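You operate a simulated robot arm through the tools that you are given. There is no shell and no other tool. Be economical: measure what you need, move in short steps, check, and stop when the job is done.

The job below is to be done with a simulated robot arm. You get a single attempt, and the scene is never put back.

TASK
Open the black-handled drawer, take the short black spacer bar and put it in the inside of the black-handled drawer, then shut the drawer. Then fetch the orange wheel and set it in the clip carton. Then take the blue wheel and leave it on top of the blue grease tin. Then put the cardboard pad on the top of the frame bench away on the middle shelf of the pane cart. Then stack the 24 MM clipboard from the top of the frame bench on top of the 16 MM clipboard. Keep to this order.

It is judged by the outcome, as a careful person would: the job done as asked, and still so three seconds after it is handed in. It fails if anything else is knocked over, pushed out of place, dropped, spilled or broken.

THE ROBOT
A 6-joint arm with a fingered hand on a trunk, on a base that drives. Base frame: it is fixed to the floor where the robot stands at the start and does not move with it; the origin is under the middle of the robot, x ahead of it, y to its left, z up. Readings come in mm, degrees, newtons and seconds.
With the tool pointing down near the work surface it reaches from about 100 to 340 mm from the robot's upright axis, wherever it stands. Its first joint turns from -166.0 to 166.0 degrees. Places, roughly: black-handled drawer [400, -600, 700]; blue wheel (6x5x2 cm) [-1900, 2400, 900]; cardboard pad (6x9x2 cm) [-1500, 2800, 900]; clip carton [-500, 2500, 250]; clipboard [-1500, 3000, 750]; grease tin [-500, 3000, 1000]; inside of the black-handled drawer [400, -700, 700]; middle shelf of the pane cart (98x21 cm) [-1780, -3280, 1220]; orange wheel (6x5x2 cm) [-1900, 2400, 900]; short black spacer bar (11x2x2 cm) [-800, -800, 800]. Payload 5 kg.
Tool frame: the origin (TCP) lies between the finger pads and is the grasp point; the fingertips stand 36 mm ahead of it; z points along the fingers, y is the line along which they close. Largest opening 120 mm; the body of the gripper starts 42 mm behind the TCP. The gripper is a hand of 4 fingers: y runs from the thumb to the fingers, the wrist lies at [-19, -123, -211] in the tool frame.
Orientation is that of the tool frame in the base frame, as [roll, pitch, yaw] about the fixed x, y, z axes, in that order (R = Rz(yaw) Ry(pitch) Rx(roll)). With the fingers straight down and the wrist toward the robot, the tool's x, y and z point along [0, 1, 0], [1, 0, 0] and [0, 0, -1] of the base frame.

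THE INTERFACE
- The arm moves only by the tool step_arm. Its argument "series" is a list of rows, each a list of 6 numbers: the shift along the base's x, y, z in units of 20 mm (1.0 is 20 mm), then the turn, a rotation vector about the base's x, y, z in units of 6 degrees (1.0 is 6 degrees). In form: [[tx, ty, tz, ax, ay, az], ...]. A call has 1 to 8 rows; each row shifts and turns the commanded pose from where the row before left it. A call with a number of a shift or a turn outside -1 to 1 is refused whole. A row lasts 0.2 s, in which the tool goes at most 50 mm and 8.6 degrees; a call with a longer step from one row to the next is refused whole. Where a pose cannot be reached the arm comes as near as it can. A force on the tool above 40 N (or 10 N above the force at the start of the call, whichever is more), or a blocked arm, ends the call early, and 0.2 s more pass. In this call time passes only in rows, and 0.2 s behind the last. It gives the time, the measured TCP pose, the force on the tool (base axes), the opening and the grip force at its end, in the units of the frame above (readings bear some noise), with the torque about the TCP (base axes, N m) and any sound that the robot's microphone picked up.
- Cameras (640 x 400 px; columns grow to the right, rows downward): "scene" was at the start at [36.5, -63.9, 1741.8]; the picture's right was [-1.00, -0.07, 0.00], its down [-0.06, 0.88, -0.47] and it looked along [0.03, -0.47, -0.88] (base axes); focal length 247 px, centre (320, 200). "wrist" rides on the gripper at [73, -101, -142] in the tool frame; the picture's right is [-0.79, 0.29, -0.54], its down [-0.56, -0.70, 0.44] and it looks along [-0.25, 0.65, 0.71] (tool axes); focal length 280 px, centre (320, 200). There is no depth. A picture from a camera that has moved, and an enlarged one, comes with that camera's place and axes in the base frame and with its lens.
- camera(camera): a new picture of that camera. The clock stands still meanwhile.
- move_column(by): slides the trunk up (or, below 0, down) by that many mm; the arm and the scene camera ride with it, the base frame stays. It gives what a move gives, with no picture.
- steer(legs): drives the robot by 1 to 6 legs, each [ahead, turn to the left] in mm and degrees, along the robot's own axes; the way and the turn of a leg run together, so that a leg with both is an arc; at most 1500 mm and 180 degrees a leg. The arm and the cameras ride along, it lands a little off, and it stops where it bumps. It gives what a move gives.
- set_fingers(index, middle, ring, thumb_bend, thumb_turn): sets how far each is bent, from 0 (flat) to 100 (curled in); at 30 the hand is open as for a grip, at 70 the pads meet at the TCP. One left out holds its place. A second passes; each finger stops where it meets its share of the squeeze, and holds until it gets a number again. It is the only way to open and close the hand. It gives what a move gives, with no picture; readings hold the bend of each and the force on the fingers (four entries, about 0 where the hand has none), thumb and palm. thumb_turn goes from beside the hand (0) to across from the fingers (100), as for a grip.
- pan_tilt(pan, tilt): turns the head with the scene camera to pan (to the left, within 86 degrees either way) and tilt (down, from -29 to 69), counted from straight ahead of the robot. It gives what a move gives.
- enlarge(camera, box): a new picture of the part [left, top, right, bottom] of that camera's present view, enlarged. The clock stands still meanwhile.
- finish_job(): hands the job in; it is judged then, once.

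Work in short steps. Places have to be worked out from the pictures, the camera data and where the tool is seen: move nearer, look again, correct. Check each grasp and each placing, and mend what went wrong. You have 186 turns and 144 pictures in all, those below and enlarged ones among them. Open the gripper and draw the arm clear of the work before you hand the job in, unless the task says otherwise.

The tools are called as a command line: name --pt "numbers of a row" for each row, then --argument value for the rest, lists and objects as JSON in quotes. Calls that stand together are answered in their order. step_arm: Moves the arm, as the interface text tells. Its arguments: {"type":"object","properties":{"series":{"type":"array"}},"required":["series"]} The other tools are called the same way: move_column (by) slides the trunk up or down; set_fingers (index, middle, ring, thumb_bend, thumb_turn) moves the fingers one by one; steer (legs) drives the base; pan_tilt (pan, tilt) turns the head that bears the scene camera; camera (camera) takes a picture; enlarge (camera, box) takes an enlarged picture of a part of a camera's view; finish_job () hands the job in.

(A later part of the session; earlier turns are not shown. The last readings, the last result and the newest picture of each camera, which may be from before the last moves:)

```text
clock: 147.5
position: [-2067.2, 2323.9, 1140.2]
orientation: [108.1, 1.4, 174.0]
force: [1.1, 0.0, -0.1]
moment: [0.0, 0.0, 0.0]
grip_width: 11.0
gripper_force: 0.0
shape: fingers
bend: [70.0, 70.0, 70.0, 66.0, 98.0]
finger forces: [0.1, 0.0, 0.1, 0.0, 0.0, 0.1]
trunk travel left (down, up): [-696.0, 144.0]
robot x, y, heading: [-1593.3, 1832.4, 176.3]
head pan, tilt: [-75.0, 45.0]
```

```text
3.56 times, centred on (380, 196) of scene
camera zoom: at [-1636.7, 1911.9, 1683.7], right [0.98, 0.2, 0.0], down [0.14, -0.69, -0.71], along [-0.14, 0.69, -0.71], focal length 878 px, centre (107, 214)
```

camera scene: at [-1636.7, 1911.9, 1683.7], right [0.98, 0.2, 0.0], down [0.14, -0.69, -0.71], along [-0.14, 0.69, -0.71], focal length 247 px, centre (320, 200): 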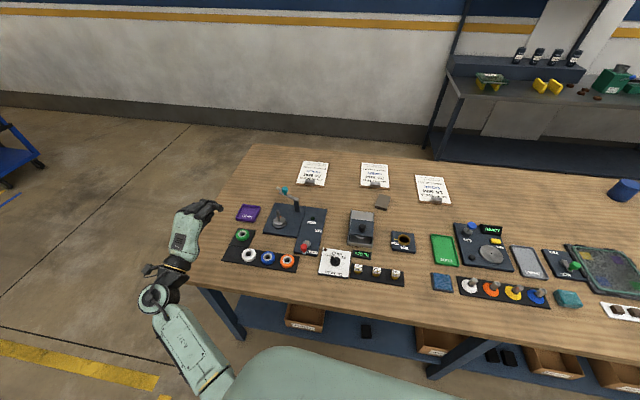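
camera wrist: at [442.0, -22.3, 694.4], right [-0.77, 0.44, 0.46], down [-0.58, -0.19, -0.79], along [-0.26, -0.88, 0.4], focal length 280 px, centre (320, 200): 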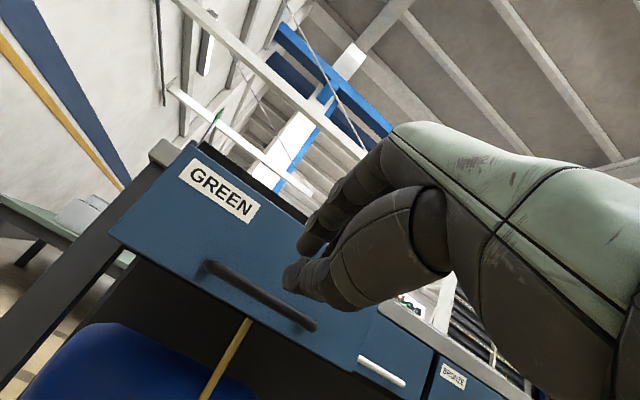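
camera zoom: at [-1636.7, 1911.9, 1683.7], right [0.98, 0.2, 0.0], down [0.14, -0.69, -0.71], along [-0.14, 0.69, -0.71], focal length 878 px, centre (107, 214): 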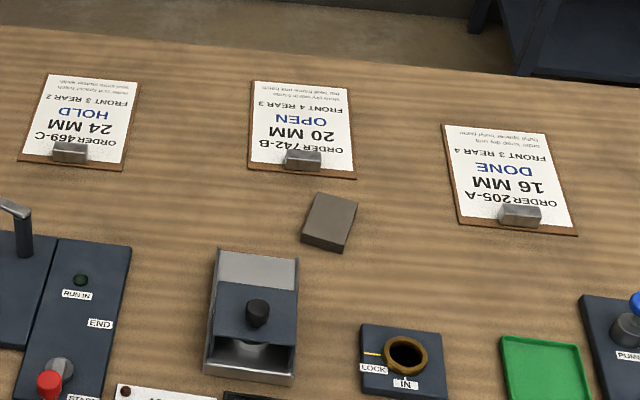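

24 MM clipboard is the left one, 16 MM the right one; the pad lies between. For the orange wheel the best grasp is thumb on the far side, fingers near. I pitch the hand down while moving over the wheels, at height.

step_arm --pt "1 0 0 -1 0 0" --pt "1 0 0 -1 0 0" --pt "1 0 0 -1 0 0" --pt "1 0 0 -1 0 0" --pt "1 0 0 -1 0 0" --pt "1 0 0 -1 0 0" --pt "1 0 0 -1 0 0" --pt "1 0 0 -1 0 0"

step_arm --pt "1 0 0 -1 0 0" --pt "1 0 0 -1 0 0" --pt "1 0 0 -1 0 0" --pt "0 0 0 -1 0 0" --pt "0 0 0 0 0 1" --pt "0 0 0 0 0 1" --pt "0 0 0 0 0 1" --pt "0 0 0 0 0 1"

step_arm --pt "0 0 0 0 0 1" --pt "0 0 0 0 0 1" --pt "0 0 0 0 0 1" --pt "0 0 0 0 0 1" --pt "0 0 0 0 0 1" --pt "0 0 0 0 0 1" --pt "0 0 0 0 0 1" --pt "0 0 0 0 0 1"

step_arm --pt "0 0 0 0 0 1" --pt "0 0 0 0 0 1" --pt "0 0 0 0 0 1" --pt "0 0 0 0 0 1" --pt "0 0 0 0 0 1" --pt "0 0 0 0 0 1" --pt "0 0 0 0 0 1" --pt "0 0 0 0 0 1"

step_arm --pt "0 0 0 0 0 1" --pt "0 0 0 0 0 1" --pt "0 0 0 0 0 1" --pt "0 0 0 0 0 1" --pt "0 0 0 0 0 1" --pt "0 0 0 0 0 1" --pt "0 0 0 0 0 1" --pt "0 0 0 0 0 1"

```text
clock: 149.3
position: [-1906.0, 2322.7, 1138.5]
orientation: [156.2, 5.3, 177.1]
force: [0.7, -0.4, -0.1]
moment: [0.0, 0.02, 0.04]
grip_width: 11.0
gripper_force: 0.0
shape: fingers
bend: [70.0, 70.0, 70.0, 66.0, 98.0]
finger forces: [0.1, 0.1, 0.0, 0.0, 0.0, 0.0]
trunk travel left (down, up): [-696.0, 144.0]
robot x, y, heading: [-1591.0, 1833.1, 176.3]
head pan, tilt: [-75.0, 45.0]
```

```text
clock: 151.1
position: [-1847.1, 2331.3, 1126.5]
orientation: [-179.7, 6.0, -156.4]
force: [0.4, -0.4, 0.1]
moment: [0.03, 0.02, 0.03]
grip_width: 11.1
gripper_force: 0.0
shape: fingers
bend: [70.0, 70.0, 70.0, 66.0, 98.0]
finger forces: [0.0, 0.1, 0.1, 0.0, 0.0, 0.0]
out of reach, approached as far as the arm can: row 4
trunk travel left (down, up): [-696.0, 144.0]
robot x, y, heading: [-1593.4, 1830.9, 176.4]
head pan, tilt: [-75.0, 45.0]
```

```text
clock: 152.9
position: [-1851.9, 2339.5, 1114.7]
orientation: [179.9, 6.1, -108.6]
force: [0.7, 0.5, -0.2]
moment: [-0.03, 0.02, 0.0]
grip_width: 10.9
gripper_force: 0.1
shape: fingers
bend: [70.0, 70.0, 70.0, 66.0, 98.0]
finger forces: [0.0, 0.0, 0.0, 0.0, 0.0, 0.1]
out of reach, approached as far as the arm can: row 7, 8
trunk travel left (down, up): [-696.0, 144.0]
robot x, y, heading: [-1593.4, 1830.5, 176.6]
head pan, tilt: [-75.0, 45.0]
```

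```text
clock: 154.7
position: [-1903.6, 2399.2, 1039.6]
orientation: [-179.9, 6.1, -60.5]
force: [0.1, -0.2, -0.3]
moment: [0.0, 0.0, -0.03]
grip_width: 11.1
gripper_force: 0.0
shape: fingers
bend: [70.0, 70.0, 70.0, 66.0, 98.0]
finger forces: [0.0, 0.0, 0.1, 0.0, 0.1, 0.1]
out of reach, approached as far as the arm can: row 1, 2, 3, 4, 5, 6, 7, 8
trunk travel left (down, up): [-696.0, 144.0]
robot x, y, heading: [-1592.7, 1828.4, 176.0]
head pan, tilt: [-75.0, 45.0]
```

```text
clock: 156.5
position: [-1912.8, 2411.7, 1023.9]
orientation: [-179.8, 6.1, -12.3]
force: [-0.6, -0.1, 0.7]
moment: [0.01, 0.03, -0.01]
grip_width: 11.1
gripper_force: 0.1
shape: fingers
bend: [70.0, 70.0, 70.0, 66.0, 98.0]
finger forces: [0.0, 0.0, 0.0, 0.0, 0.0, 0.1]
out of reach, approached as far as the arm can: row 1, 2, 3, 4, 8
trunk travel left (down, up): [-696.0, 144.0]
robot x, y, heading: [-1591.5, 1828.6, 176.3]
head pan, tilt: [-75.0, 45.0]
```

The hand got reversed, though the arm is at a limit at this height. I finish the turn while going lower with the arm, then look.

step_arm --pt "0 0 -1 0 -0.5 1" --pt "0 0 -1 0 -0.5 1" --pt "0 0 -1 0 0 0" --pt "0 0 -1 0 0 0"

set_fingers --index 46 --middle 46 --ring 46 --thumb_bend 46

camera --camera "wrist"

camera --camera "scene"

```text
clock: 157.5
position: [-1898.0, 2379.0, 955.8]
orientation: [-179.1, 0.0, -0.5]
force: [-0.5, 0.4, 0.7]
moment: [0.04, 0.02, -0.01]
grip_width: 10.8
gripper_force: 0.1
shape: fingers
bend: [70.0, 70.0, 70.0, 66.0, 98.0]
finger forces: [0.1, 0.0, 0.0, 0.1, 0.0, 0.1]
out of reach, approached as far as the arm can: row 1, 2, 3, 4
trunk travel left (down, up): [-696.0, 144.0]
robot x, y, heading: [-1592.8, 1830.6, 176.4]
head pan, tilt: [-75.0, 45.0]
```

```text
clock: 158.5
position: [-1897.4, 2379.4, 956.0]
orientation: [-179.2, 0.1, -0.6]
force: [-0.9, -0.5, 0.2]
moment: [0.02, 0.03, 0.01]
grip_width: 75.9
gripper_force: 0.0
shape: fingers
bend: [46.0, 46.0, 46.0, 46.0, 98.0]
finger forces: [0.0, 0.0, 0.1, 0.0, 0.0, 0.0]
trunk travel left (down, up): [-696.0, 144.0]
robot x, y, heading: [-1591.5, 1830.0, 176.3]
head pan, tilt: [-75.0, 45.0]
```

```text
84 pictures are left
camera wrist: at [-1824.6, 2477.3, 1098.4], right [-0.79, -0.29, 0.54], down [-0.55, 0.71, -0.43], along [-0.26, -0.64, -0.72], focal length 280 px, centre (320, 200)
```

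wrist: 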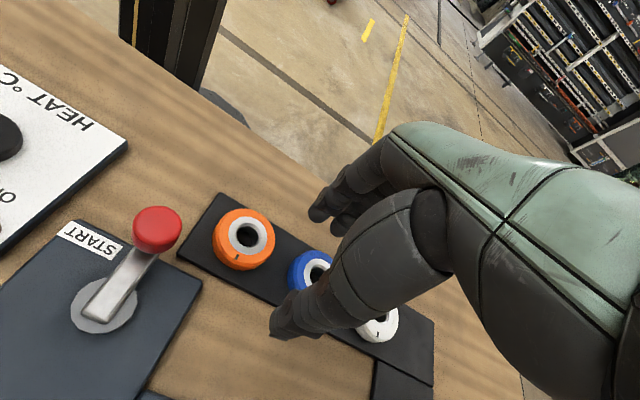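

```text
83 pictures are left
camera scene: at [-1636.7, 1912.3, 1683.7], right [0.98, 0.2, 0.0], down [0.14, -0.69, -0.71], along [-0.14, 0.69, -0.71], focal length 247 px, centre (320, 200)
```

scene: 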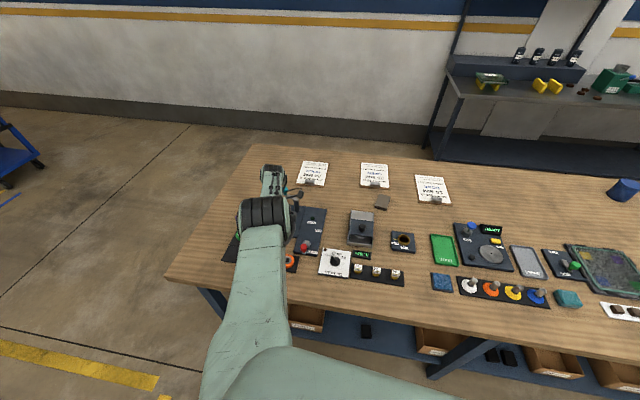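

The orange wheel is at about [-1854, 2362], top z ≈ 872. I raise the trunk so the arm works lower in its own frame, then step toward the wheel.

move_column --by 100

step_arm --pt "0 0 -1 0 0 0" --pt "0 0 -1 0 0 0"

```text
clock: 159.8
position: [-1897.2, 2378.8, 1056.5]
orientation: [-179.2, 0.1, -0.5]
force: [-0.4, 0.2, 0.4]
moment: [-0.01, -0.04, 0.01]
grip_width: 76.0
gripper_force: 0.1
shape: fingers
bend: [46.0, 46.0, 46.0, 46.0, 98.0]
finger forces: [0.0, 0.0, 0.0, 0.1, 0.1, 0.0]
trunk travel left (down, up): [-796.0, 44.0]
robot x, y, heading: [-1590.8, 1830.7, 176.4]
head pan, tilt: [-75.0, 45.0]
```

```text
clock: 160.4
position: [-1893.1, 2369.1, 1020.8]
orientation: [-179.1, 0.1, -0.6]
force: [0.0, -0.7, 0.0]
moment: [0.0, 0.03, 0.0]
grip_width: 76.0
gripper_force: 0.0
shape: fingers
bend: [46.0, 46.0, 46.0, 46.0, 98.0]
finger forces: [0.1, 0.0, 0.0, 0.1, 0.1, 0.0]
out of reach, approached as far as the arm can: row 1, 2
trunk travel left (down, up): [-796.0, 44.0]
robot x, y, heading: [-1591.9, 1826.2, 176.5]
head pan, tilt: [-75.0, 45.0]
```

step_arm --pt "0 0.3 -1 0 0 0" --pt "0 0.3 -1 0 0 0" --pt "0 0.3 -1 0 0 0" --pt "0 0.3 -1 0 0 0"

```text
clock: 161.4
position: [-1868.4, 2348.7, 963.3]
orientation: [-179.2, 0.1, -0.5]
force: [-0.2, -0.3, 0.1]
moment: [0.0, -0.02, -0.01]
grip_width: 75.9
gripper_force: 0.2
shape: fingers
bend: [46.0, 46.0, 46.0, 46.0, 98.0]
finger forces: [0.1, 0.0, 0.1, 0.0, 0.1, 0.0]
out of reach, approached as far as the arm can: row 1, 2, 3, 4
trunk travel left (down, up): [-796.0, 44.0]
robot x, y, heading: [-1594.7, 1833.6, 176.4]
head pan, tilt: [-75.0, 45.0]
```

The reversed hand is at the arm's limits, so I go back to the natural orientation, rotated ~25° so the fingers pass behind the wheel clear of the blue wheel and the red lever. I turn back at height.

step_arm --pt "0 0 1 0 0 -1" --pt "0 0 1 0 0 -1" --pt "0 0 1 0 0 -1" --pt "0 0 0 0 0 -1" --pt "0 0 0 0 0 -1" --pt "0 0 0 0 0 -1" --pt "0 0 0 0 0 -1" --pt "0 0 0 0 0 -1"

step_arm --pt "0 0 0 0 0 -1" --pt "0 0 0 0 0 -1" --pt "0 0 0 0 0 -1" --pt "0 0 0 0 0 -1" --pt "0 0 0 0 0 -1" --pt "0 0 0 0 0 -1" --pt "0 0 0 0 0 -1" --pt "0 0 0 0 0 -1"

step_arm --pt "0 0 0 0 0 -1" --pt "0 0 0 0 0 -1" --pt "0 0 0 0 0 -1" --pt "0 0 0 0 0 -1" --pt "0 0 0 0 0 -1" --pt "0 0 0 0 0 -1" --pt "0 0 0 0 0 -1" --pt "0 0 0 0 0 -1"

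step_arm --pt "0 0 0 0 0 -0.9" --pt "0 0 0 0 0 -0.9"

camera --camera "wrist"

```text
clock: 163.2
position: [-1888.2, 2407.6, 993.3]
orientation: [-179.2, 0.0, -48.6]
force: [0.5, -0.6, -0.3]
moment: [-0.03, -0.05, 0.01]
grip_width: 75.9
gripper_force: 0.1
shape: fingers
bend: [46.0, 46.0, 46.0, 46.0, 98.0]
finger forces: [0.0, 0.0, 0.0, 0.0, 0.0, 0.0]
out of reach, approached as far as the arm can: row 1, 2, 3, 4, 5, 6, 7, 8
trunk travel left (down, up): [-796.0, 44.0]
robot x, y, heading: [-1591.3, 1828.5, 176.5]
head pan, tilt: [-75.0, 45.0]
```

```text
clock: 165.0
position: [-1901.6, 2481.6, 956.8]
orientation: [-179.2, 0.1, -96.4]
force: [0.3, -3.7, 1.0]
moment: [-0.01, 0.07, 0.14]
grip_width: 75.9
gripper_force: 1.8
shape: fingers
bend: [46.0, 46.0, 46.0, 46.0, 98.0]
finger forces: [0.0, 0.0, 3.7, 0.1, 0.1, 0.0]
out of reach, approached as far as the arm can: row 1, 2, 3, 4, 5, 6, 7, 8
trunk travel left (down, up): [-796.0, 44.0]
robot x, y, heading: [-1595.7, 1831.8, 176.3]
head pan, tilt: [-75.0, 45.0]
```

```text
clock: 165.6
position: [-1912.5, 2488.1, 945.1]
orientation: [-179.1, -1.2, -106.0]
force: [-8.8, -16.0, 4.0]
moment: [-0.22, 0.29, 0.84]
grip_width: 76.1
gripper_force: 8.2
shape: fingers
bend: [46.0, 45.0, 45.0, 46.0, 98.0]
finger forces: [0.0, 0.1, 16.3, 0.0, 0.0, 0.0]
out of reach, approached as far as the arm can: row 1, 2
trunk travel left (down, up): [-796.0, 44.0]
robot x, y, heading: [-1588.8, 1825.2, 176.7]
head pan, tilt: [-75.0, 45.0]
stopped in row 2: the force on the tool passed its limit (the readings are from after the stop); the commanded pose is now the measured one
```

```text
clock: 166.2
position: [-1910.8, 2510.8, 936.9]
orientation: [-179.2, -0.8, -117.3]
force: [-1.7, -0.3, 0.5]
moment: [0.03, 0.06, 0.02]
grip_width: 75.8
gripper_force: 0.2
shape: fingers
bend: [46.0, 45.0, 46.0, 46.0, 98.0]
finger forces: [0.1, 1.2, 0.0, 0.0, 0.1, 0.0]
out of reach, approached as far as the arm can: row 1, 2
trunk travel left (down, up): [-796.0, 44.0]
robot x, y, heading: [-1595.8, 1827.4, 176.4]
head pan, tilt: [-75.0, 45.0]
```

```text
82 pictures are left
camera wrist: at [-1855.8, 2402.9, 1081.5], right [0.1, 0.84, 0.53], down [0.88, 0.17, -0.44], along [-0.46, 0.51, -0.73], focal length 280 px, centre (320, 200)
```

wrist: 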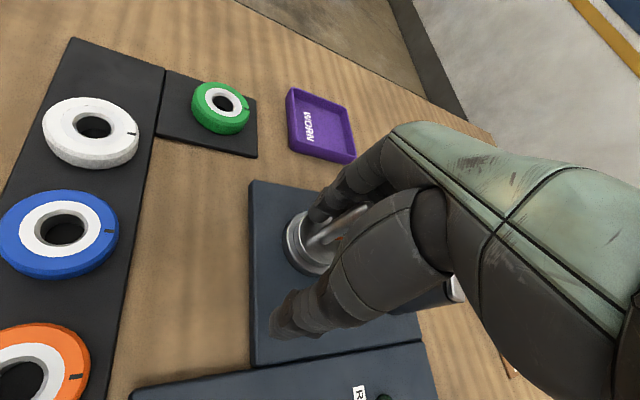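

The unreachable poses drifted the hand into the joystick panel with light contact. I raise it straight up now.

step_arm --pt "0 0 1 0 0 0" --pt "0 0 1 0 0 0" --pt "0 0 1 0 0 0"

camera --camera "scene"

```text
clock: 167.0
position: [-1914.7, 2534.7, 984.4]
orientation: [-179.1, -1.0, -117.1]
force: [0.3, 0.1, -0.7]
moment: [0.02, -0.01, 0.04]
grip_width: 76.0
gripper_force: 0.0
shape: fingers
bend: [46.0, 46.0, 46.0, 46.0, 98.0]
finger forces: [0.0, 0.0, 0.0, 0.1, 0.0, 0.0]
out of reach, approached as far as the arm can: row 1, 2, 3
trunk travel left (down, up): [-796.0, 44.0]
robot x, y, heading: [-1591.3, 1826.9, 176.7]
head pan, tilt: [-75.0, 45.0]
```

```text
81 pictures are left
camera scene: at [-1636.5, 1912.3, 1783.6], right [0.98, 0.2, 0.0], down [0.14, -0.69, -0.71], along [-0.14, 0.69, -0.71], focal length 247 px, centre (320, 200)
```

scene: 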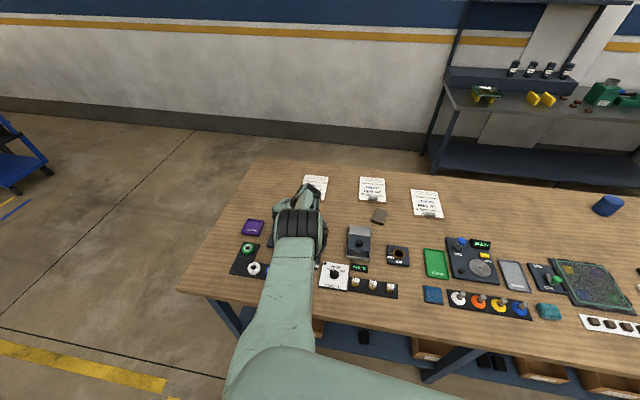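

I raise the trunk for clearance and rotate the robot left, which swings the hand over the bench end away from the crank.

move_column --by 44

enlarge --camera "scene" --box '[200, 150, 360, 290]'

camera --camera "wrist"

```text
clock: 167.9
position: [-1914.3, 2533.9, 1027.1]
orientation: [-179.1, -1.0, -117.1]
force: [-1.0, -0.1, -0.7]
moment: [0.04, 0.02, -0.04]
grip_width: 76.2
gripper_force: 0.1
shape: fingers
bend: [46.0, 46.0, 46.0, 46.0, 98.0]
finger forces: [0.1, 0.1, 0.0, 0.1, 0.1, 0.0]
trunk travel left (down, up): [-840.0, 0.0]
robot x, y, heading: [-1596.3, 1825.6, 176.4]
head pan, tilt: [-75.0, 45.0]
```

```text
2.86 times, centred on (280, 220) of scene
camera zoom: at [-1637.2, 1912.3, 1827.7], right [0.98, 0.2, 0.0], down [0.14, -0.69, -0.71], along [-0.14, 0.69, -0.71], focal length 706 px, centre (434, 143)
```

zoom: 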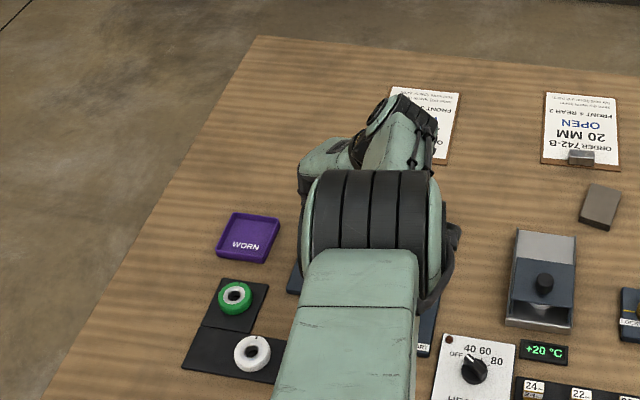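

```text
79 pictures are left
camera wrist: at [-1859.9, 2425.7, 1173.0], right [0.1, 0.85, 0.52], down [0.88, 0.17, -0.44], along [-0.46, 0.51, -0.73], focal length 280 px, centre (320, 200)
```

wrist: 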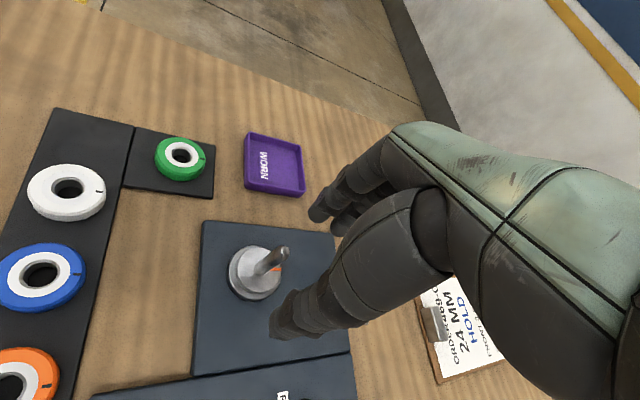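

The joystick stands as before. I drive ahead 500 mm so the hand leaves over the bench's left end, with all low objects cleared.

steer --legs '[[520, 0]]'

pan_tilt --pan -86 --tilt 45

camera --camera "scene"

```text
clock: 170.9
position: [-2432.6, 2567.2, 1029.6]
orientation: [-179.0, -1.0, -117.3]
force: [0.3, 0.8, -0.3]
moment: [-0.03, -0.02, 0.02]
grip_width: 75.9
gripper_force: 0.0
shape: fingers
bend: [46.0, 46.0, 46.0, 46.0, 98.0]
finger forces: [0.0, 0.1, 0.0, 0.0, 0.0, 0.0]
trunk travel left (down, up): [-840.0, 0.0]
robot x, y, heading: [-2113.1, 1865.8, 176.4]
head pan, tilt: [-75.0, 45.0]
```

```text
clock: 171.7
position: [-2433.1, 2567.9, 1028.9]
orientation: [-179.0, -0.9, -117.3]
force: [-0.2, 0.0, -0.2]
moment: [0.0, -0.01, 0.0]
grip_width: 76.0
gripper_force: 0.1
shape: fingers
bend: [46.0, 46.0, 46.0, 46.0, 98.0]
finger forces: [0.0, 0.0, 0.1, 0.0, 0.0, 0.0]
trunk travel left (down, up): [-840.0, 0.0]
robot x, y, heading: [-2109.3, 1863.0, 176.2]
head pan, tilt: [-85.9, 45.0]
```

```text
78 pictures are left
camera scene: at [-2142.4, 1946.3, 1827.7], right [1.0, 0.01, 0.0], down [0.01, -0.71, -0.71], along [0.0, 0.71, -0.71], focal length 247 px, centre (320, 200)
```

scene: 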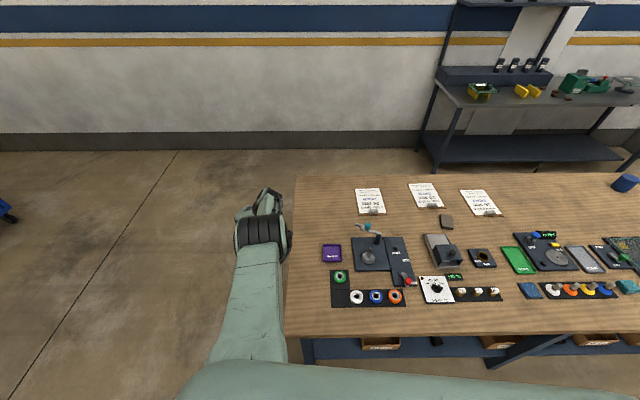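

All objects stand as before. In free space, I rotate on to the natural orientation and draw the hand in.

step_arm --pt "0 -0.5 0 0 0 -1" --pt "0 -0.5 0 0 0 -1" --pt "0 -0.5 0 0 0 -1" --pt "0 -0.5 0 0 0 -1" --pt "0 -0.5 0 0 0 -1" --pt "0 -0.5 0 0 0 -1"

step_arm --pt "0 -1 0 0 0 0" --pt "0 -1 0 0 0 0" --pt "0 -1 0 0 0 0" --pt "0 -1 0 0 0 0"

```text
clock: 173.1
position: [-2453.3, 2591.2, 982.0]
orientation: [-179.0, -0.9, -153.4]
force: [0.5, 0.4, 0.4]
moment: [0.0, -0.01, 0.01]
grip_width: 75.9
gripper_force: 0.1
shape: fingers
bend: [46.0, 46.0, 46.0, 46.0, 98.0]
finger forces: [0.0, 0.0, 0.0, 0.0, 0.0, 0.0]
out of reach, approached as far as the arm can: row 1, 2, 3, 4, 5, 6
trunk travel left (down, up): [-840.0, 0.0]
robot x, y, heading: [-2113.8, 1859.3, 176.2]
head pan, tilt: [-85.9, 45.0]
```

```text
clock: 174.1
position: [-2469.9, 2563.8, 950.8]
orientation: [-178.9, -0.9, -153.3]
force: [-0.1, 0.0, 0.7]
moment: [-0.02, -0.02, -0.01]
grip_width: 76.0
gripper_force: 0.1
shape: fingers
bend: [46.0, 46.0, 46.0, 46.0, 98.0]
finger forces: [0.1, 0.0, 0.0, 0.0, 0.0, 0.2]
out of reach, approached as far as the arm can: row 1, 2, 3, 4
trunk travel left (down, up): [-840.0, 0.0]
robot x, y, heading: [-2114.4, 1862.8, 176.2]
head pan, tilt: [-85.9, 45.0]
```

The wrist seems to be in a flipped branch. In this free space I pitch the hand up to the horizontal to let the wrist unwind, and watch whether it becomes reachable.

step_arm --pt "0 0 0 1 0 0" --pt "0 0 0 1 0 0" --pt "0 0 0 1 0 0" --pt "0 0 0 1 0 0" --pt "0 0 0 1 0 0" --pt "0 0 0 1 0 0"

step_arm --pt "0 0 0 1 0 0" --pt "0 0 0 1 0 0" --pt "0 0 0 1 0 0" --pt "0 0 0 1 0 0" --pt "0 0 0 1 0 0" --pt "0 0 0 1 0 0"

camera --camera "scene"

```text
clock: 175.4
position: [-2477.3, 2581.8, 938.0]
orientation: [147.9, 14.6, -157.4]
force: [-0.1, 0.1, 0.2]
moment: [-0.01, 0.01, 0.0]
grip_width: 75.8
gripper_force: 0.0
shape: fingers
bend: [46.0, 46.0, 46.0, 46.0, 98.0]
finger forces: [0.1, 0.0, 0.0, 0.0, 0.0, 0.0]
out of reach, approached as far as the arm can: row 1, 2, 3
trunk travel left (down, up): [-840.0, 0.0]
robot x, y, heading: [-2113.9, 1859.1, 176.3]
head pan, tilt: [-85.9, 45.0]
```

```text
clock: 176.8
position: [-2470.7, 2535.5, 986.8]
orientation: [117.6, 23.8, -167.6]
force: [0.2, 0.2, 0.8]
moment: [-0.05, -0.01, 0.0]
grip_width: 76.0
gripper_force: 0.1
shape: fingers
bend: [46.0, 46.0, 46.0, 46.0, 98.0]
finger forces: [0.0, 0.1, 0.0, 0.0, 0.0, 0.0]
out of reach, approached as far as the arm can: row 1, 2, 3, 4, 5, 6
trunk travel left (down, up): [-840.0, 0.0]
robot x, y, heading: [-2115.7, 1862.6, 176.3]
head pan, tilt: [-85.9, 45.0]
```

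```text
77 pictures are left
camera scene: at [-2141.4, 1944.6, 1827.8], right [1.0, 0.01, 0.0], down [0.0, -0.71, -0.71], along [0.0, 0.71, -0.71], focal length 247 px, centre (320, 200)
```

scene: 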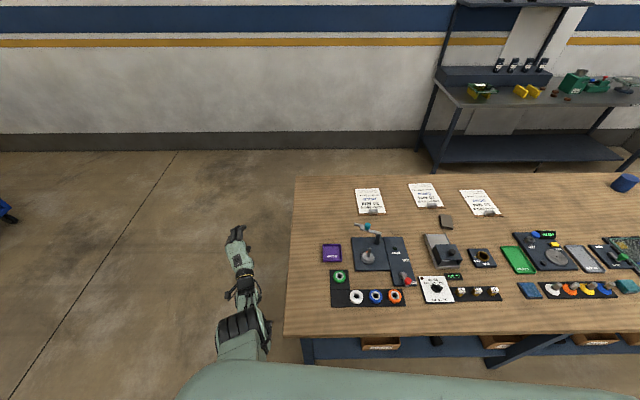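

I bring the commanded pose back to near where the hand actually is, to get out of the unreachable region and resynchronise.

step_arm --pt "-0.25 0.9 -0.4 0 0 0" --pt "-0.25 0.9 -0.4 0 0 0" --pt "-0.25 0.9 -0.4 0 0 0" --pt "-0.25 0.9 -0.4 0 0 0" --pt "-0.25 0.9 -0.4 0 0 0" --pt "-0.25 0.9 -0.4 0 0 0" --pt "-0.25 0.9 -0.4 0 0 0" --pt "-0.25 0.9 -0.4 0 0 0"

```text
clock: 178.7
position: [-2489.8, 2580.7, 1030.1]
orientation: [117.9, 23.8, -167.6]
force: [0.7, -0.6, -0.4]
moment: [0.04, 0.01, 0.02]
grip_width: 76.1
gripper_force: 0.1
shape: fingers
bend: [46.0, 46.0, 46.0, 46.0, 98.0]
finger forces: [0.1, 0.0, 0.0, 0.0, 0.0, 0.0]
out of reach, approached as far as the arm can: row 1, 2, 3, 4, 5, 6, 7, 8
trunk travel left (down, up): [-840.0, 0.0]
robot x, y, heading: [-2113.6, 1858.7, 176.4]
head pan, tilt: [-85.9, 45.0]
```

step_arm --pt "-0.2 0.9 0.8 0 0 0" --pt "-0.2 0.9 0.8 0 0 0" --pt "-0.2 0.9 0.8 0 0 0" --pt "-0.2 0.9 0.8 0 0 0" --pt "-0.2 0.9 0.8 0 0 0"

camera --camera "scene"

```text
clock: 179.8
position: [-2506.0, 2658.3, 1122.7]
orientation: [117.7, 23.8, -167.5]
force: [-0.8, 0.6, -0.6]
moment: [-0.08, -0.04, -0.01]
grip_width: 76.2
gripper_force: 0.1
shape: fingers
bend: [46.0, 46.0, 46.0, 46.0, 98.0]
finger forces: [0.1, 0.1, 0.0, 0.0, 0.1, 0.0]
out of reach, approached as far as the arm can: row 2, 4, 5
trunk travel left (down, up): [-840.0, 0.0]
robot x, y, heading: [-2115.1, 1863.8, 175.9]
head pan, tilt: [-85.9, 45.0]
```

```text
76 pictures are left
camera scene: at [-2141.3, 1945.8, 1827.8], right [1.0, 0.01, 0.0], down [0.0, -0.71, -0.71], along [0.0, 0.71, -0.71], focal length 247 px, centre (320, 200)
```

scene: 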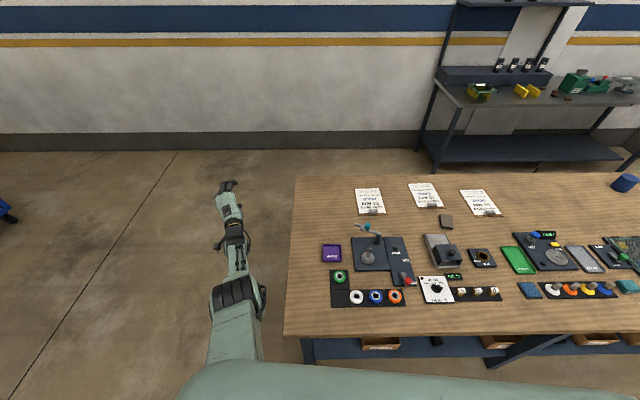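

Near the commanded pose again. I now pitch the hand down while lowering it, keeping the wrist about in place.

step_arm --pt "0 -0.4 -1 -1 0 0" --pt "0 -0.4 -1 -1 0 0" --pt "0 -0.4 -1 -1 0 0" --pt "0 -0.4 -1 -1 0 0" --pt "0 -0.4 -1 -1 0 0" --pt "0 -0.4 -1 -1 0 0"

step_arm --pt "0 -0.4 -1 -1 0 0" --pt "0 -0.4 -1 -1 0 0" --pt "0 -0.4 -1 -1 0 0" --pt "0 -0.4 -1 -1 0 0" --pt "0 -0.4 -1 -1 0 0"

```text
clock: 181.4
position: [-2480.6, 2631.3, 1028.6]
orientation: [149.9, 30.6, -154.7]
force: [0.7, 0.1, 0.0]
moment: [-0.02, 0.01, -0.01]
grip_width: 76.0
gripper_force: 0.1
shape: fingers
bend: [46.0, 46.0, 46.0, 46.0, 98.0]
finger forces: [0.0, 0.0, 0.0, 0.0, 0.0, 0.0]
out of reach, approached as far as the arm can: row 5, 6
trunk travel left (down, up): [-840.0, 0.0]
robot x, y, heading: [-2112.0, 1862.9, 176.5]
head pan, tilt: [-85.9, 45.0]
stopped in row 6: the arm was blocked; the commanded pose is now the measured one
```

```text
clock: 182.7
position: [-2502.4, 2580.1, 954.4]
orientation: [172.8, 18.3, -145.0]
force: [-0.1, 0.4, -0.3]
moment: [0.01, -0.01, -0.01]
grip_width: 76.0
gripper_force: 0.0
shape: fingers
bend: [46.0, 46.0, 46.0, 46.0, 97.0]
finger forces: [0.1, 0.0, 0.0, 0.0, 0.0, 0.0]
out of reach, approached as far as the arm can: row 2, 4, 5
trunk travel left (down, up): [-840.0, 0.0]
robot x, y, heading: [-2111.3, 1864.2, 176.3]
head pan, tilt: [-85.9, 45.0]
```

step_arm --pt "0 -0.4 -0.5 -0.7 0.45 0" --pt "0 -0.4 -0.5 -0.7 0.45 0" --pt "0 -0.4 -0.5 -0.7 0.45 0" --pt "0 -0.4 -0.5 -0.7 0.45 0"

camera --camera "scene"

```text
clock: 183.7
position: [-2507.4, 2570.6, 946.6]
orientation: [173.3, 16.8, -145.6]
force: [-0.3, -0.3, 0.6]
moment: [0.02, -0.02, -0.03]
grip_width: 76.1
gripper_force: 0.1
shape: fingers
bend: [46.0, 46.0, 46.0, 46.0, 97.0]
finger forces: [0.0, 0.1, 0.1, 0.0, 0.1, 0.0]
out of reach, approached as far as the arm can: row 1, 2, 3, 4
trunk travel left (down, up): [-840.0, 0.0]
robot x, y, heading: [-2113.1, 1861.1, 176.5]
head pan, tilt: [-85.9, 45.0]
```

```text
75 pictures are left
camera scene: at [-2141.9, 1945.9, 1827.7], right [1.0, 0.01, 0.0], down [0.0, -0.71, -0.71], along [0.0, 0.71, -0.71], focal length 247 px, centre (320, 200)
```

scene: 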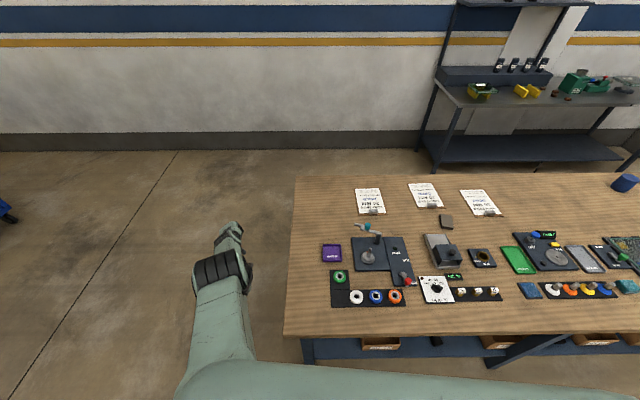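

The forearm is folded down because the trunk is too high relative to the hand. I lift the hand with the arm, then lower the trunk correspondingly.

step_arm --pt "0 0 1 0 0 0" --pt "0 0 1 0 0 0" --pt "0 0 1 0 0 0" --pt "0 0 1 0 0 0" --pt "0 0 1 0 0 0" --pt "0 0 1 0 0 0" --pt "0 0 1 0 0 0" --pt "0 0 1 0 0 0"

step_arm --pt "0 0 1 0 0 0" --pt "0 0 1 0 0 0" --pt "0 0 1 0 0 0"

camera --camera "scene"

```text
clock: 185.4
position: [-2580.9, 2606.8, 1066.4]
orientation: [173.1, 17.3, -146.4]
force: [0.3, -0.1, 0.4]
moment: [0.02, 0.02, 0.02]
grip_width: 76.1
gripper_force: 0.1
shape: fingers
bend: [46.0, 46.0, 46.0, 46.0, 97.0]
finger forces: [0.0, 0.0, 0.0, 0.0, 0.0, 0.0]
out of reach, approached as far as the arm can: row 1, 2, 3, 4, 5, 6, 7, 8
trunk travel left (down, up): [-840.0, 0.0]
robot x, y, heading: [-2111.9, 1858.9, 176.4]
head pan, tilt: [-85.9, 45.0]
```

```text
clock: 186.2
position: [-2608.8, 2612.4, 1115.8]
orientation: [173.1, 17.3, -146.5]
force: [0.3, -0.9, 0.1]
moment: [-0.01, 0.01, 0.03]
grip_width: 76.3
gripper_force: 0.0
shape: fingers
bend: [46.0, 46.0, 46.0, 46.0, 97.0]
finger forces: [0.0, 0.1, 0.0, 0.1, 0.0, 0.0]
out of reach, approached as far as the arm can: row 1, 2, 3
trunk travel left (down, up): [-840.0, 0.0]
robot x, y, heading: [-2113.2, 1860.4, 176.3]
head pan, tilt: [-85.9, 45.0]
```

```text
74 pictures are left
camera scene: at [-2141.7, 1946.1, 1827.7], right [1.0, 0.01, 0.0], down [0.0, -0.71, -0.71], along [0.0, 0.71, -0.71], focal length 247 px, centre (320, 200)
```

scene: 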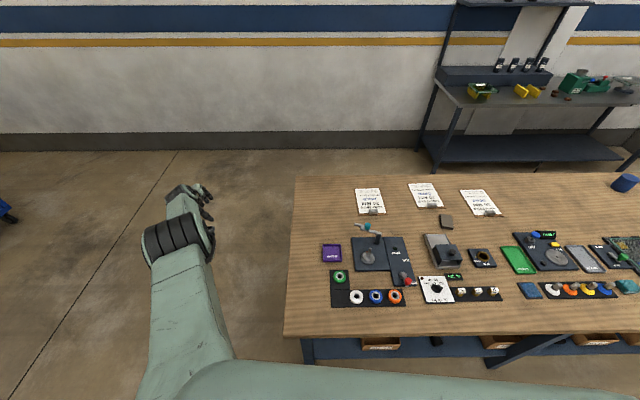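

The arm is stuck in an awkward fold. I rotate the hand to the well-behaved horizontal pose used at the drawer while drawing it inward.

step_arm --pt "0.1 -0.5 0 0.772 0.483 -0.328" --pt "0.1 -0.5 0 0.772 0.483 -0.328" --pt "0.1 -0.5 0 0.772 0.483 -0.328" --pt "0.1 -0.5 0 0.772 0.483 -0.328" --pt "0.1 -0.5 0 0.772 0.483 -0.328" --pt "0.1 -0.5 0 0.772 0.483 -0.328"

step_arm --pt "0.1 -0.5 0 0.772 0.483 -0.328" --pt "0.1 -0.5 0 0.772 0.483 -0.328" --pt "0.1 -0.5 0 0.772 0.483 -0.328" --pt "0.1 -0.5 0 0.772 0.483 -0.328" --pt "0.1 -0.5 0 0.772 0.483 -0.328"

camera --camera "scene"

```text
clock: 187.7
position: [-2631.5, 2602.4, 1089.1]
orientation: [139.8, 12.1, -166.3]
force: [0.0, 0.1, 1.4]
moment: [0.01, 0.02, 0.03]
grip_width: 76.1
gripper_force: 0.2
shape: fingers
bend: [46.0, 46.0, 46.0, 46.0, 97.0]
finger forces: [0.0, 0.1, 0.0, 0.0, 0.0, 0.0]
out of reach, approached as far as the arm can: row 1, 2, 3, 4, 5
trunk travel left (down, up): [-840.0, 0.0]
robot x, y, heading: [-2111.4, 1861.9, 176.5]
head pan, tilt: [-85.9, 45.0]
```

```text
clock: 188.8
position: [-2613.9, 2528.1, 1117.1]
orientation: [114.7, 0.3, -179.1]
force: [-0.2, 0.3, 0.0]
moment: [-0.04, 0.03, -0.01]
grip_width: 76.2
gripper_force: 0.0
shape: fingers
bend: [46.0, 46.0, 46.0, 46.0, 97.0]
finger forces: [0.0, 0.0, 0.0, 0.1, 0.1, 0.0]
out of reach, approached as far as the arm can: row 3, 4, 5
trunk travel left (down, up): [-840.0, 0.0]
robot x, y, heading: [-2113.8, 1863.4, 176.2]
head pan, tilt: [-85.9, 45.0]
```

```text
73 pictures are left
camera scene: at [-2141.4, 1944.5, 1827.8], right [1.0, 0.01, 0.0], down [0.0, -0.71, -0.71], along [0.0, 0.71, -0.71], focal length 247 px, centre (320, 200)
```

scene: 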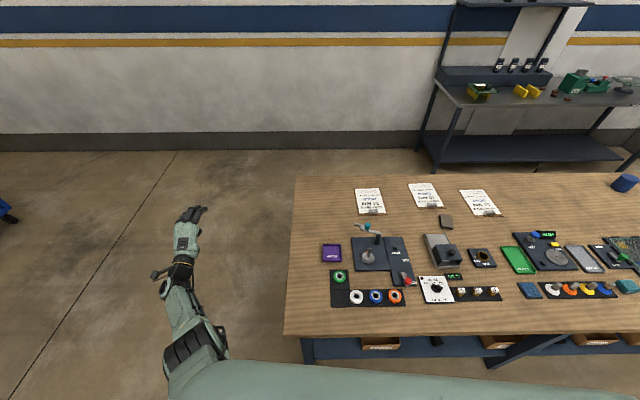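

step_arm --pt "0.7 -0.9 0.6 0 0 0" --pt "0.7 -0.9 0.6 0 0 0" --pt "0.7 -0.9 0.6 0 0 0" --pt "0.7 -0.9 0.6 0 0 0" --pt "0.7 -0.9 0.6 0 0 0" --pt "0.7 -0.9 0.6 0 0 0" --pt "0.7 -0.9 0.6 0 0 0"

camera --camera "scene"

```text
clock: 190.4
position: [-2515.6, 2402.0, 1197.6]
orientation: [114.9, 0.5, -179.3]
force: [0.2, -0.7, 0.2]
moment: [0.01, -0.02, 0.01]
grip_width: 75.6
gripper_force: 0.1
shape: fingers
bend: [46.0, 46.0, 46.0, 46.0, 97.0]
finger forces: [0.1, 0.0, 0.0, 0.1, 0.0, 0.0]
trunk travel left (down, up): [-840.0, 0.0]
robot x, y, heading: [-2111.6, 1860.7, 176.0]
head pan, tilt: [-85.9, 45.0]
```

```text
72 pictures are left
camera scene: at [-2140.4, 1944.3, 1827.8], right [1.0, 0.01, 0.0], down [0.0, -0.71, -0.71], along [-0.01, 0.71, -0.71], focal length 247 px, centre (320, 200)
```

scene: 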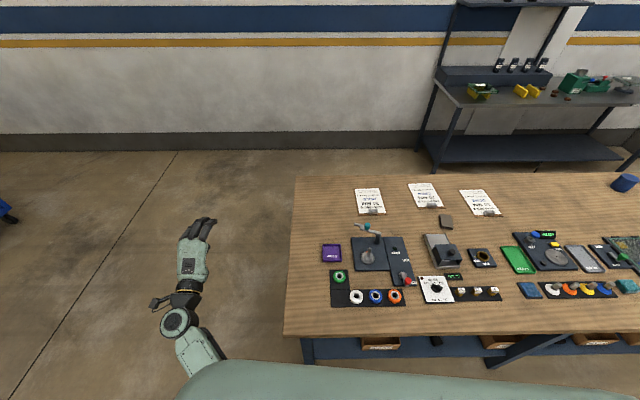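

Reached without limits; this is the good branch. I pitch down with the TCP fixed.

step_arm --pt "0 0 0 -1 0 0" --pt "0 0 0 -1 0 0" --pt "0 0 0 -1 0 0" --pt "0 0 0 -1 0 0" --pt "0 0 0 -1 0 0" --pt "0 0 0 -1 0 0"

step_arm --pt "0 0 0 -1 0 0" --pt "0 0 0 -1 0 0" --pt "0 0 0 -1 0 0" --pt "0 0 0 -1 0 0" --pt "0 0 0 -0.85 0 0"

```text
clock: 191.8
position: [-2516.7, 2402.3, 1197.7]
orientation: [151.2, 0.0, -179.0]
force: [-0.4, 0.0, -0.3]
moment: [-0.02, -0.01, -0.03]
grip_width: 76.2
gripper_force: 0.1
shape: fingers
bend: [46.0, 46.0, 46.0, 46.0, 97.0]
finger forces: [0.1, 0.0, 0.0, 0.1, 0.0, 0.0]
trunk travel left (down, up): [-840.0, 0.0]
robot x, y, heading: [-2110.2, 1861.5, 176.4]
head pan, tilt: [-85.9, 45.0]
```

```text
clock: 193.1
position: [-2515.9, 2403.0, 1198.4]
orientation: [-179.8, -0.4, -179.1]
force: [-0.3, 0.6, 0.2]
moment: [0.03, 0.0, -0.03]
grip_width: 76.2
gripper_force: 0.0
shape: fingers
bend: [46.0, 46.0, 46.0, 46.0, 97.0]
finger forces: [0.1, 0.1, 0.0, 0.0, 0.1, 0.0]
trunk travel left (down, up): [-840.0, 0.0]
robot x, y, heading: [-2115.1, 1864.4, 176.2]
head pan, tilt: [-85.9, 45.0]
```

Back in a good natural pose. I yaw to about −155°, straighten the robot, and drive back so the hand is over the wheels at safe height.

step_arm --pt "0 -0.3 0 0 0 1" --pt "0 -0.3 0 0 0 1" --pt "0 -0.3 0 0 0 1" --pt "0 -0.3 0 0 0 1"

steer --legs '[[0, 3.8], [-610, 0]]'

move_column --by -180

camera --camera "wrist"

camera --camera "scene"

```text
clock: 194.1
position: [-2566.6, 2333.0, 1201.6]
orientation: [178.5, 3.9, -158.5]
force: [0.5, 0.6, -0.5]
moment: [0.03, -0.03, -0.02]
grip_width: 76.2
gripper_force: 0.1
shape: fingers
bend: [46.0, 46.0, 46.0, 46.0, 98.0]
finger forces: [0.1, 0.0, 0.0, 0.1, 0.1, 0.1]
out of reach, approached as far as the arm can: row 2, 3, 4
trunk travel left (down, up): [-840.0, 0.0]
robot x, y, heading: [-2110.8, 1862.0, 176.2]
head pan, tilt: [-85.9, 45.0]
```

```text
clock: 198.0
position: [-1979.8, 2300.5, 1202.0]
orientation: [178.4, 3.9, -153.6]
force: [0.7, -0.2, -0.5]
moment: [-0.01, 0.01, 0.01]
grip_width: 76.2
gripper_force: 0.0
shape: fingers
bend: [46.0, 46.0, 46.0, 46.0, 98.0]
finger forces: [0.1, 0.0, 0.0, 0.1, 0.1, 0.0]
trunk travel left (down, up): [-840.0, 0.0]
robot x, y, heading: [-1486.2, 1868.6, -178.9]
head pan, tilt: [-85.9, 45.0]
```

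```text
clock: 200.0
position: [-1978.1, 2300.6, 1022.9]
orientation: [178.6, 3.9, -153.7]
force: [-0.7, -0.6, -0.5]
moment: [-0.02, 0.0, 0.0]
grip_width: 76.1
gripper_force: 0.0
shape: fingers
bend: [46.0, 46.0, 46.0, 46.0, 98.0]
finger forces: [0.0, 0.0, 0.1, 0.0, 0.0, 0.0]
trunk travel left (down, up): [-660.0, 180.0]
robot x, y, heading: [-1486.5, 1865.2, -178.9]
head pan, tilt: [-85.9, 45.0]
```

```text
71 pictures are left
camera wrist: at [-2006.4, 2170.4, 1156.9], right [0.55, 0.58, 0.6], down [0.83, -0.36, -0.42], along [-0.03, 0.73, -0.68], focal length 280 px, centre (320, 200)
```

wrist: 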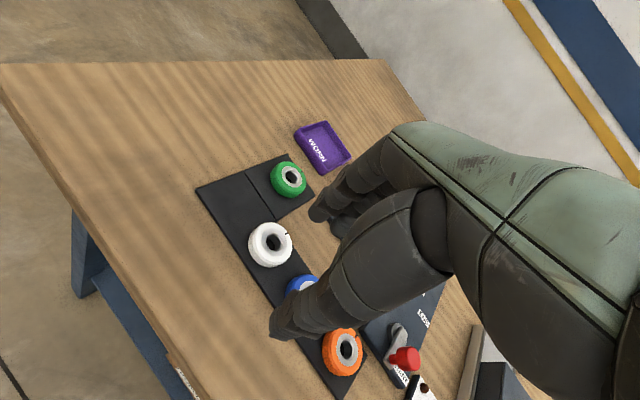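

```text
70 pictures are left
camera scene: at [-1522.7, 1949.8, 1647.7], right [1.0, 0.09, 0.0], down [0.06, -0.7, -0.71], along [-0.06, 0.7, -0.71], focal length 247 px, centre (320, 200)
```

scene: 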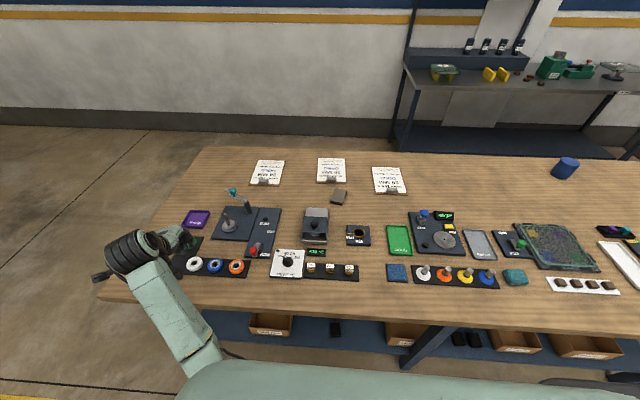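

The inner radius is the limiting factor (wrist must stay ≥ ~560 mm from the axis). I back the robot 130 mm so the wheel lies at a comfortable distance.

steer --legs '[[-140, 0]]'

step_arm --pt "0 1 0 0 0 0" --pt "0 1 0 0 0 0" --pt "0 1 0 0 0 0"

camera --camera "wrist"

```text
clock: 201.3
position: [-1833.7, 2306.5, 1022.7]
orientation: [178.5, 3.9, -154.0]
force: [-0.6, 0.0, -0.2]
moment: [0.0, 0.02, 0.02]
grip_width: 76.5
gripper_force: 0.1
shape: fingers
bend: [46.0, 46.0, 46.0, 46.0, 98.0]
finger forces: [0.1, 0.1, 0.1, 0.0, 0.1, 0.1]
trunk travel left (down, up): [-660.0, 180.0]
robot x, y, heading: [-1341.3, 1873.1, -179.4]
head pan, tilt: [-85.9, 45.0]
```

```text
clock: 202.2
position: [-1847.9, 2351.0, 1024.1]
orientation: [178.1, 4.9, -154.7]
force: [-0.7, 0.6, 0.1]
moment: [-0.03, 0.0, 0.03]
grip_width: 76.1
gripper_force: 0.0
shape: fingers
bend: [46.0, 46.0, 46.0, 46.0, 98.0]
finger forces: [0.0, 0.1, 0.1, 0.0, 0.0, 0.1]
out of reach, approached as far as the arm can: row 1, 2, 3
trunk travel left (down, up): [-660.0, 180.0]
robot x, y, heading: [-1344.1, 1871.6, -179.2]
head pan, tilt: [-85.9, 45.0]
```

```text
69 pictures are left
camera wrist: at [-1879.9, 2218.8, 1155.3], right [0.55, 0.56, 0.62], down [0.83, -0.37, -0.42], along [-0.01, 0.74, -0.67], focal length 280 px, centre (320, 200)
```

wrist: 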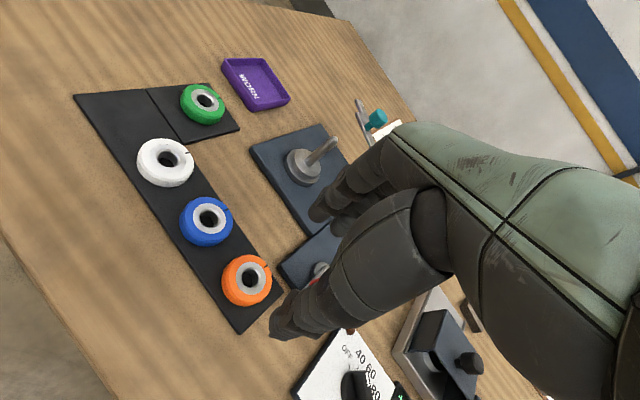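

camera --camera "scene"

```text
68 pictures are left
camera scene: at [-1379.5, 1953.1, 1647.6], right [1.0, 0.08, 0.0], down [0.06, -0.7, -0.71], along [-0.06, 0.7, -0.71], focal length 247 px, centre (320, 200)
```

scene: 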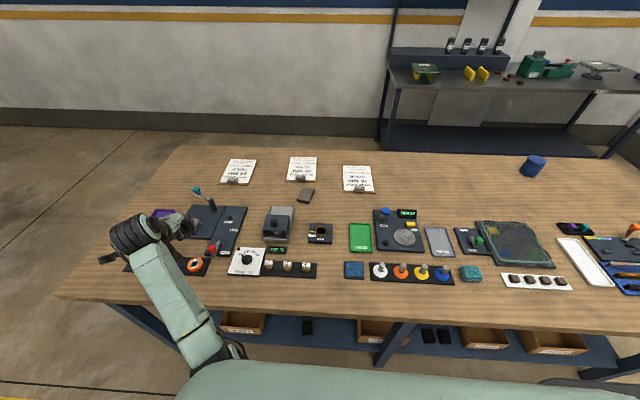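

The wrist branch depends on where the hand is relative to the robot; the reach used for the bar (hand straight out to the right, ~170 ahead) was fine with this yaw. I raise, back the robot away diagonally, and will approach with the hand straight out to the side.

move_column --by 120

steer --legs '[[0, 31], [400, 0], [0, -31.8]]'

step_arm --pt "1 0.5 0 0 0 0" --pt "1 0.5 0 0 0 0" --pt "1 0.5 0 0 0 0" --pt "1 0.5 0 0 0 0" --pt "1 0.5 0 0 0 0" --pt "1 0.5 0 0 0 0" --pt "1 0.5 0 0 0 0" --pt "1 0.5 0 0 0 0"

```text
clock: 203.7
position: [-1847.6, 2349.4, 1143.9]
orientation: [178.2, 4.9, -154.8]
force: [0.0, -0.4, -0.8]
moment: [0.01, 0.01, 0.0]
grip_width: 76.0
gripper_force: 0.1
shape: fingers
bend: [46.0, 46.0, 46.0, 46.0, 98.0]
finger forces: [0.0, 0.0, 0.1, 0.0, 0.0, 0.0]
trunk travel left (down, up): [-780.0, 60.0]
robot x, y, heading: [-1341.3, 1869.3, -179.0]
head pan, tilt: [-85.9, 45.0]
```

```text
clock: 209.2
position: [-2184.5, 2150.7, 1142.8]
orientation: [178.2, 4.9, -155.9]
force: [-0.4, 0.6, 0.2]
moment: [-0.02, 0.03, 0.02]
grip_width: 76.1
gripper_force: 0.0
shape: fingers
bend: [46.0, 46.0, 46.0, 46.0, 98.0]
finger forces: [0.1, 0.0, 0.1, 0.0, 0.0, 0.1]
trunk travel left (down, up): [-780.0, 60.0]
robot x, y, heading: [-1687.9, 1662.1, 179.7]
head pan, tilt: [-85.9, 45.0]
```

```text
clock: 211.0
position: [-2122.6, 2144.2, 1151.3]
orientation: [177.8, 6.7, -156.9]
force: [-0.8, 0.1, -0.2]
moment: [-0.01, -0.02, -0.02]
grip_width: 76.5
gripper_force: 0.0
shape: fingers
bend: [46.0, 46.0, 46.0, 46.0, 98.0]
finger forces: [0.1, 0.0, 0.1, 0.0, 0.1, 0.0]
out of reach, approached as far as the arm can: row 1, 2, 3, 4, 5, 6, 7, 8
trunk travel left (down, up): [-780.0, 60.0]
robot x, y, heading: [-1690.4, 1663.2, 179.8]
head pan, tilt: [-85.9, 45.0]
```

I'll replay the sequence that worked earlier: natural yaw, pitch up, then swing inwards-and-sideways while pitching down. First, restore natural yaw and a reachable spot.

step_arm --pt "-0.5 -0.8 0 0 0 -1" --pt "-0.5 -0.8 0 0 0 -1" --pt "-0.5 -0.8 0 0 0 -1" --pt "-0.5 -0.8 0 0 0 -1" --pt "-0.5 -0.8 0 1 0 0" --pt "-0.5 -0.8 0 1 0 0" --pt "-0.3 -0.8 0 1 0 0" --pt "0 -0.3 0 1 0 0"

step_arm --pt "0 -0.8 0 1 0 0" --pt "0 -0.8 0 1 0 0" --pt "0 -0.8 0 1 0 0" --pt "0 -0.8 0 1 0 0" --pt "0 -0.8 0 1 0 0" --pt "0 -0.8 0 1 0 0"

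```text
clock: 212.8
position: [-2187.0, 2026.1, 1149.4]
orientation: [153.9, 4.5, 178.1]
force: [0.5, 0.4, 0.0]
moment: [0.01, -0.02, -0.02]
grip_width: 76.4
gripper_force: 0.0
shape: fingers
bend: [46.0, 46.0, 46.0, 46.0, 98.0]
finger forces: [0.0, 0.0, 0.0, 0.1, 0.0, 0.0]
trunk travel left (down, up): [-780.0, 60.0]
robot x, y, heading: [-1688.3, 1664.4, 179.8]
head pan, tilt: [-85.9, 45.0]
```

```text
clock: 214.2
position: [-2187.5, 1929.5, 1150.8]
orientation: [117.9, 2.5, 175.8]
force: [0.4, -0.4, -0.1]
moment: [0.01, 0.0, -0.03]
grip_width: 76.3
gripper_force: 0.1
shape: fingers
bend: [46.0, 46.0, 46.0, 46.0, 98.0]
finger forces: [0.0, 0.0, 0.0, 0.0, 0.1, 0.0]
trunk travel left (down, up): [-780.0, 60.0]
robot x, y, heading: [-1690.0, 1661.4, 179.6]
head pan, tilt: [-85.9, 45.0]
```

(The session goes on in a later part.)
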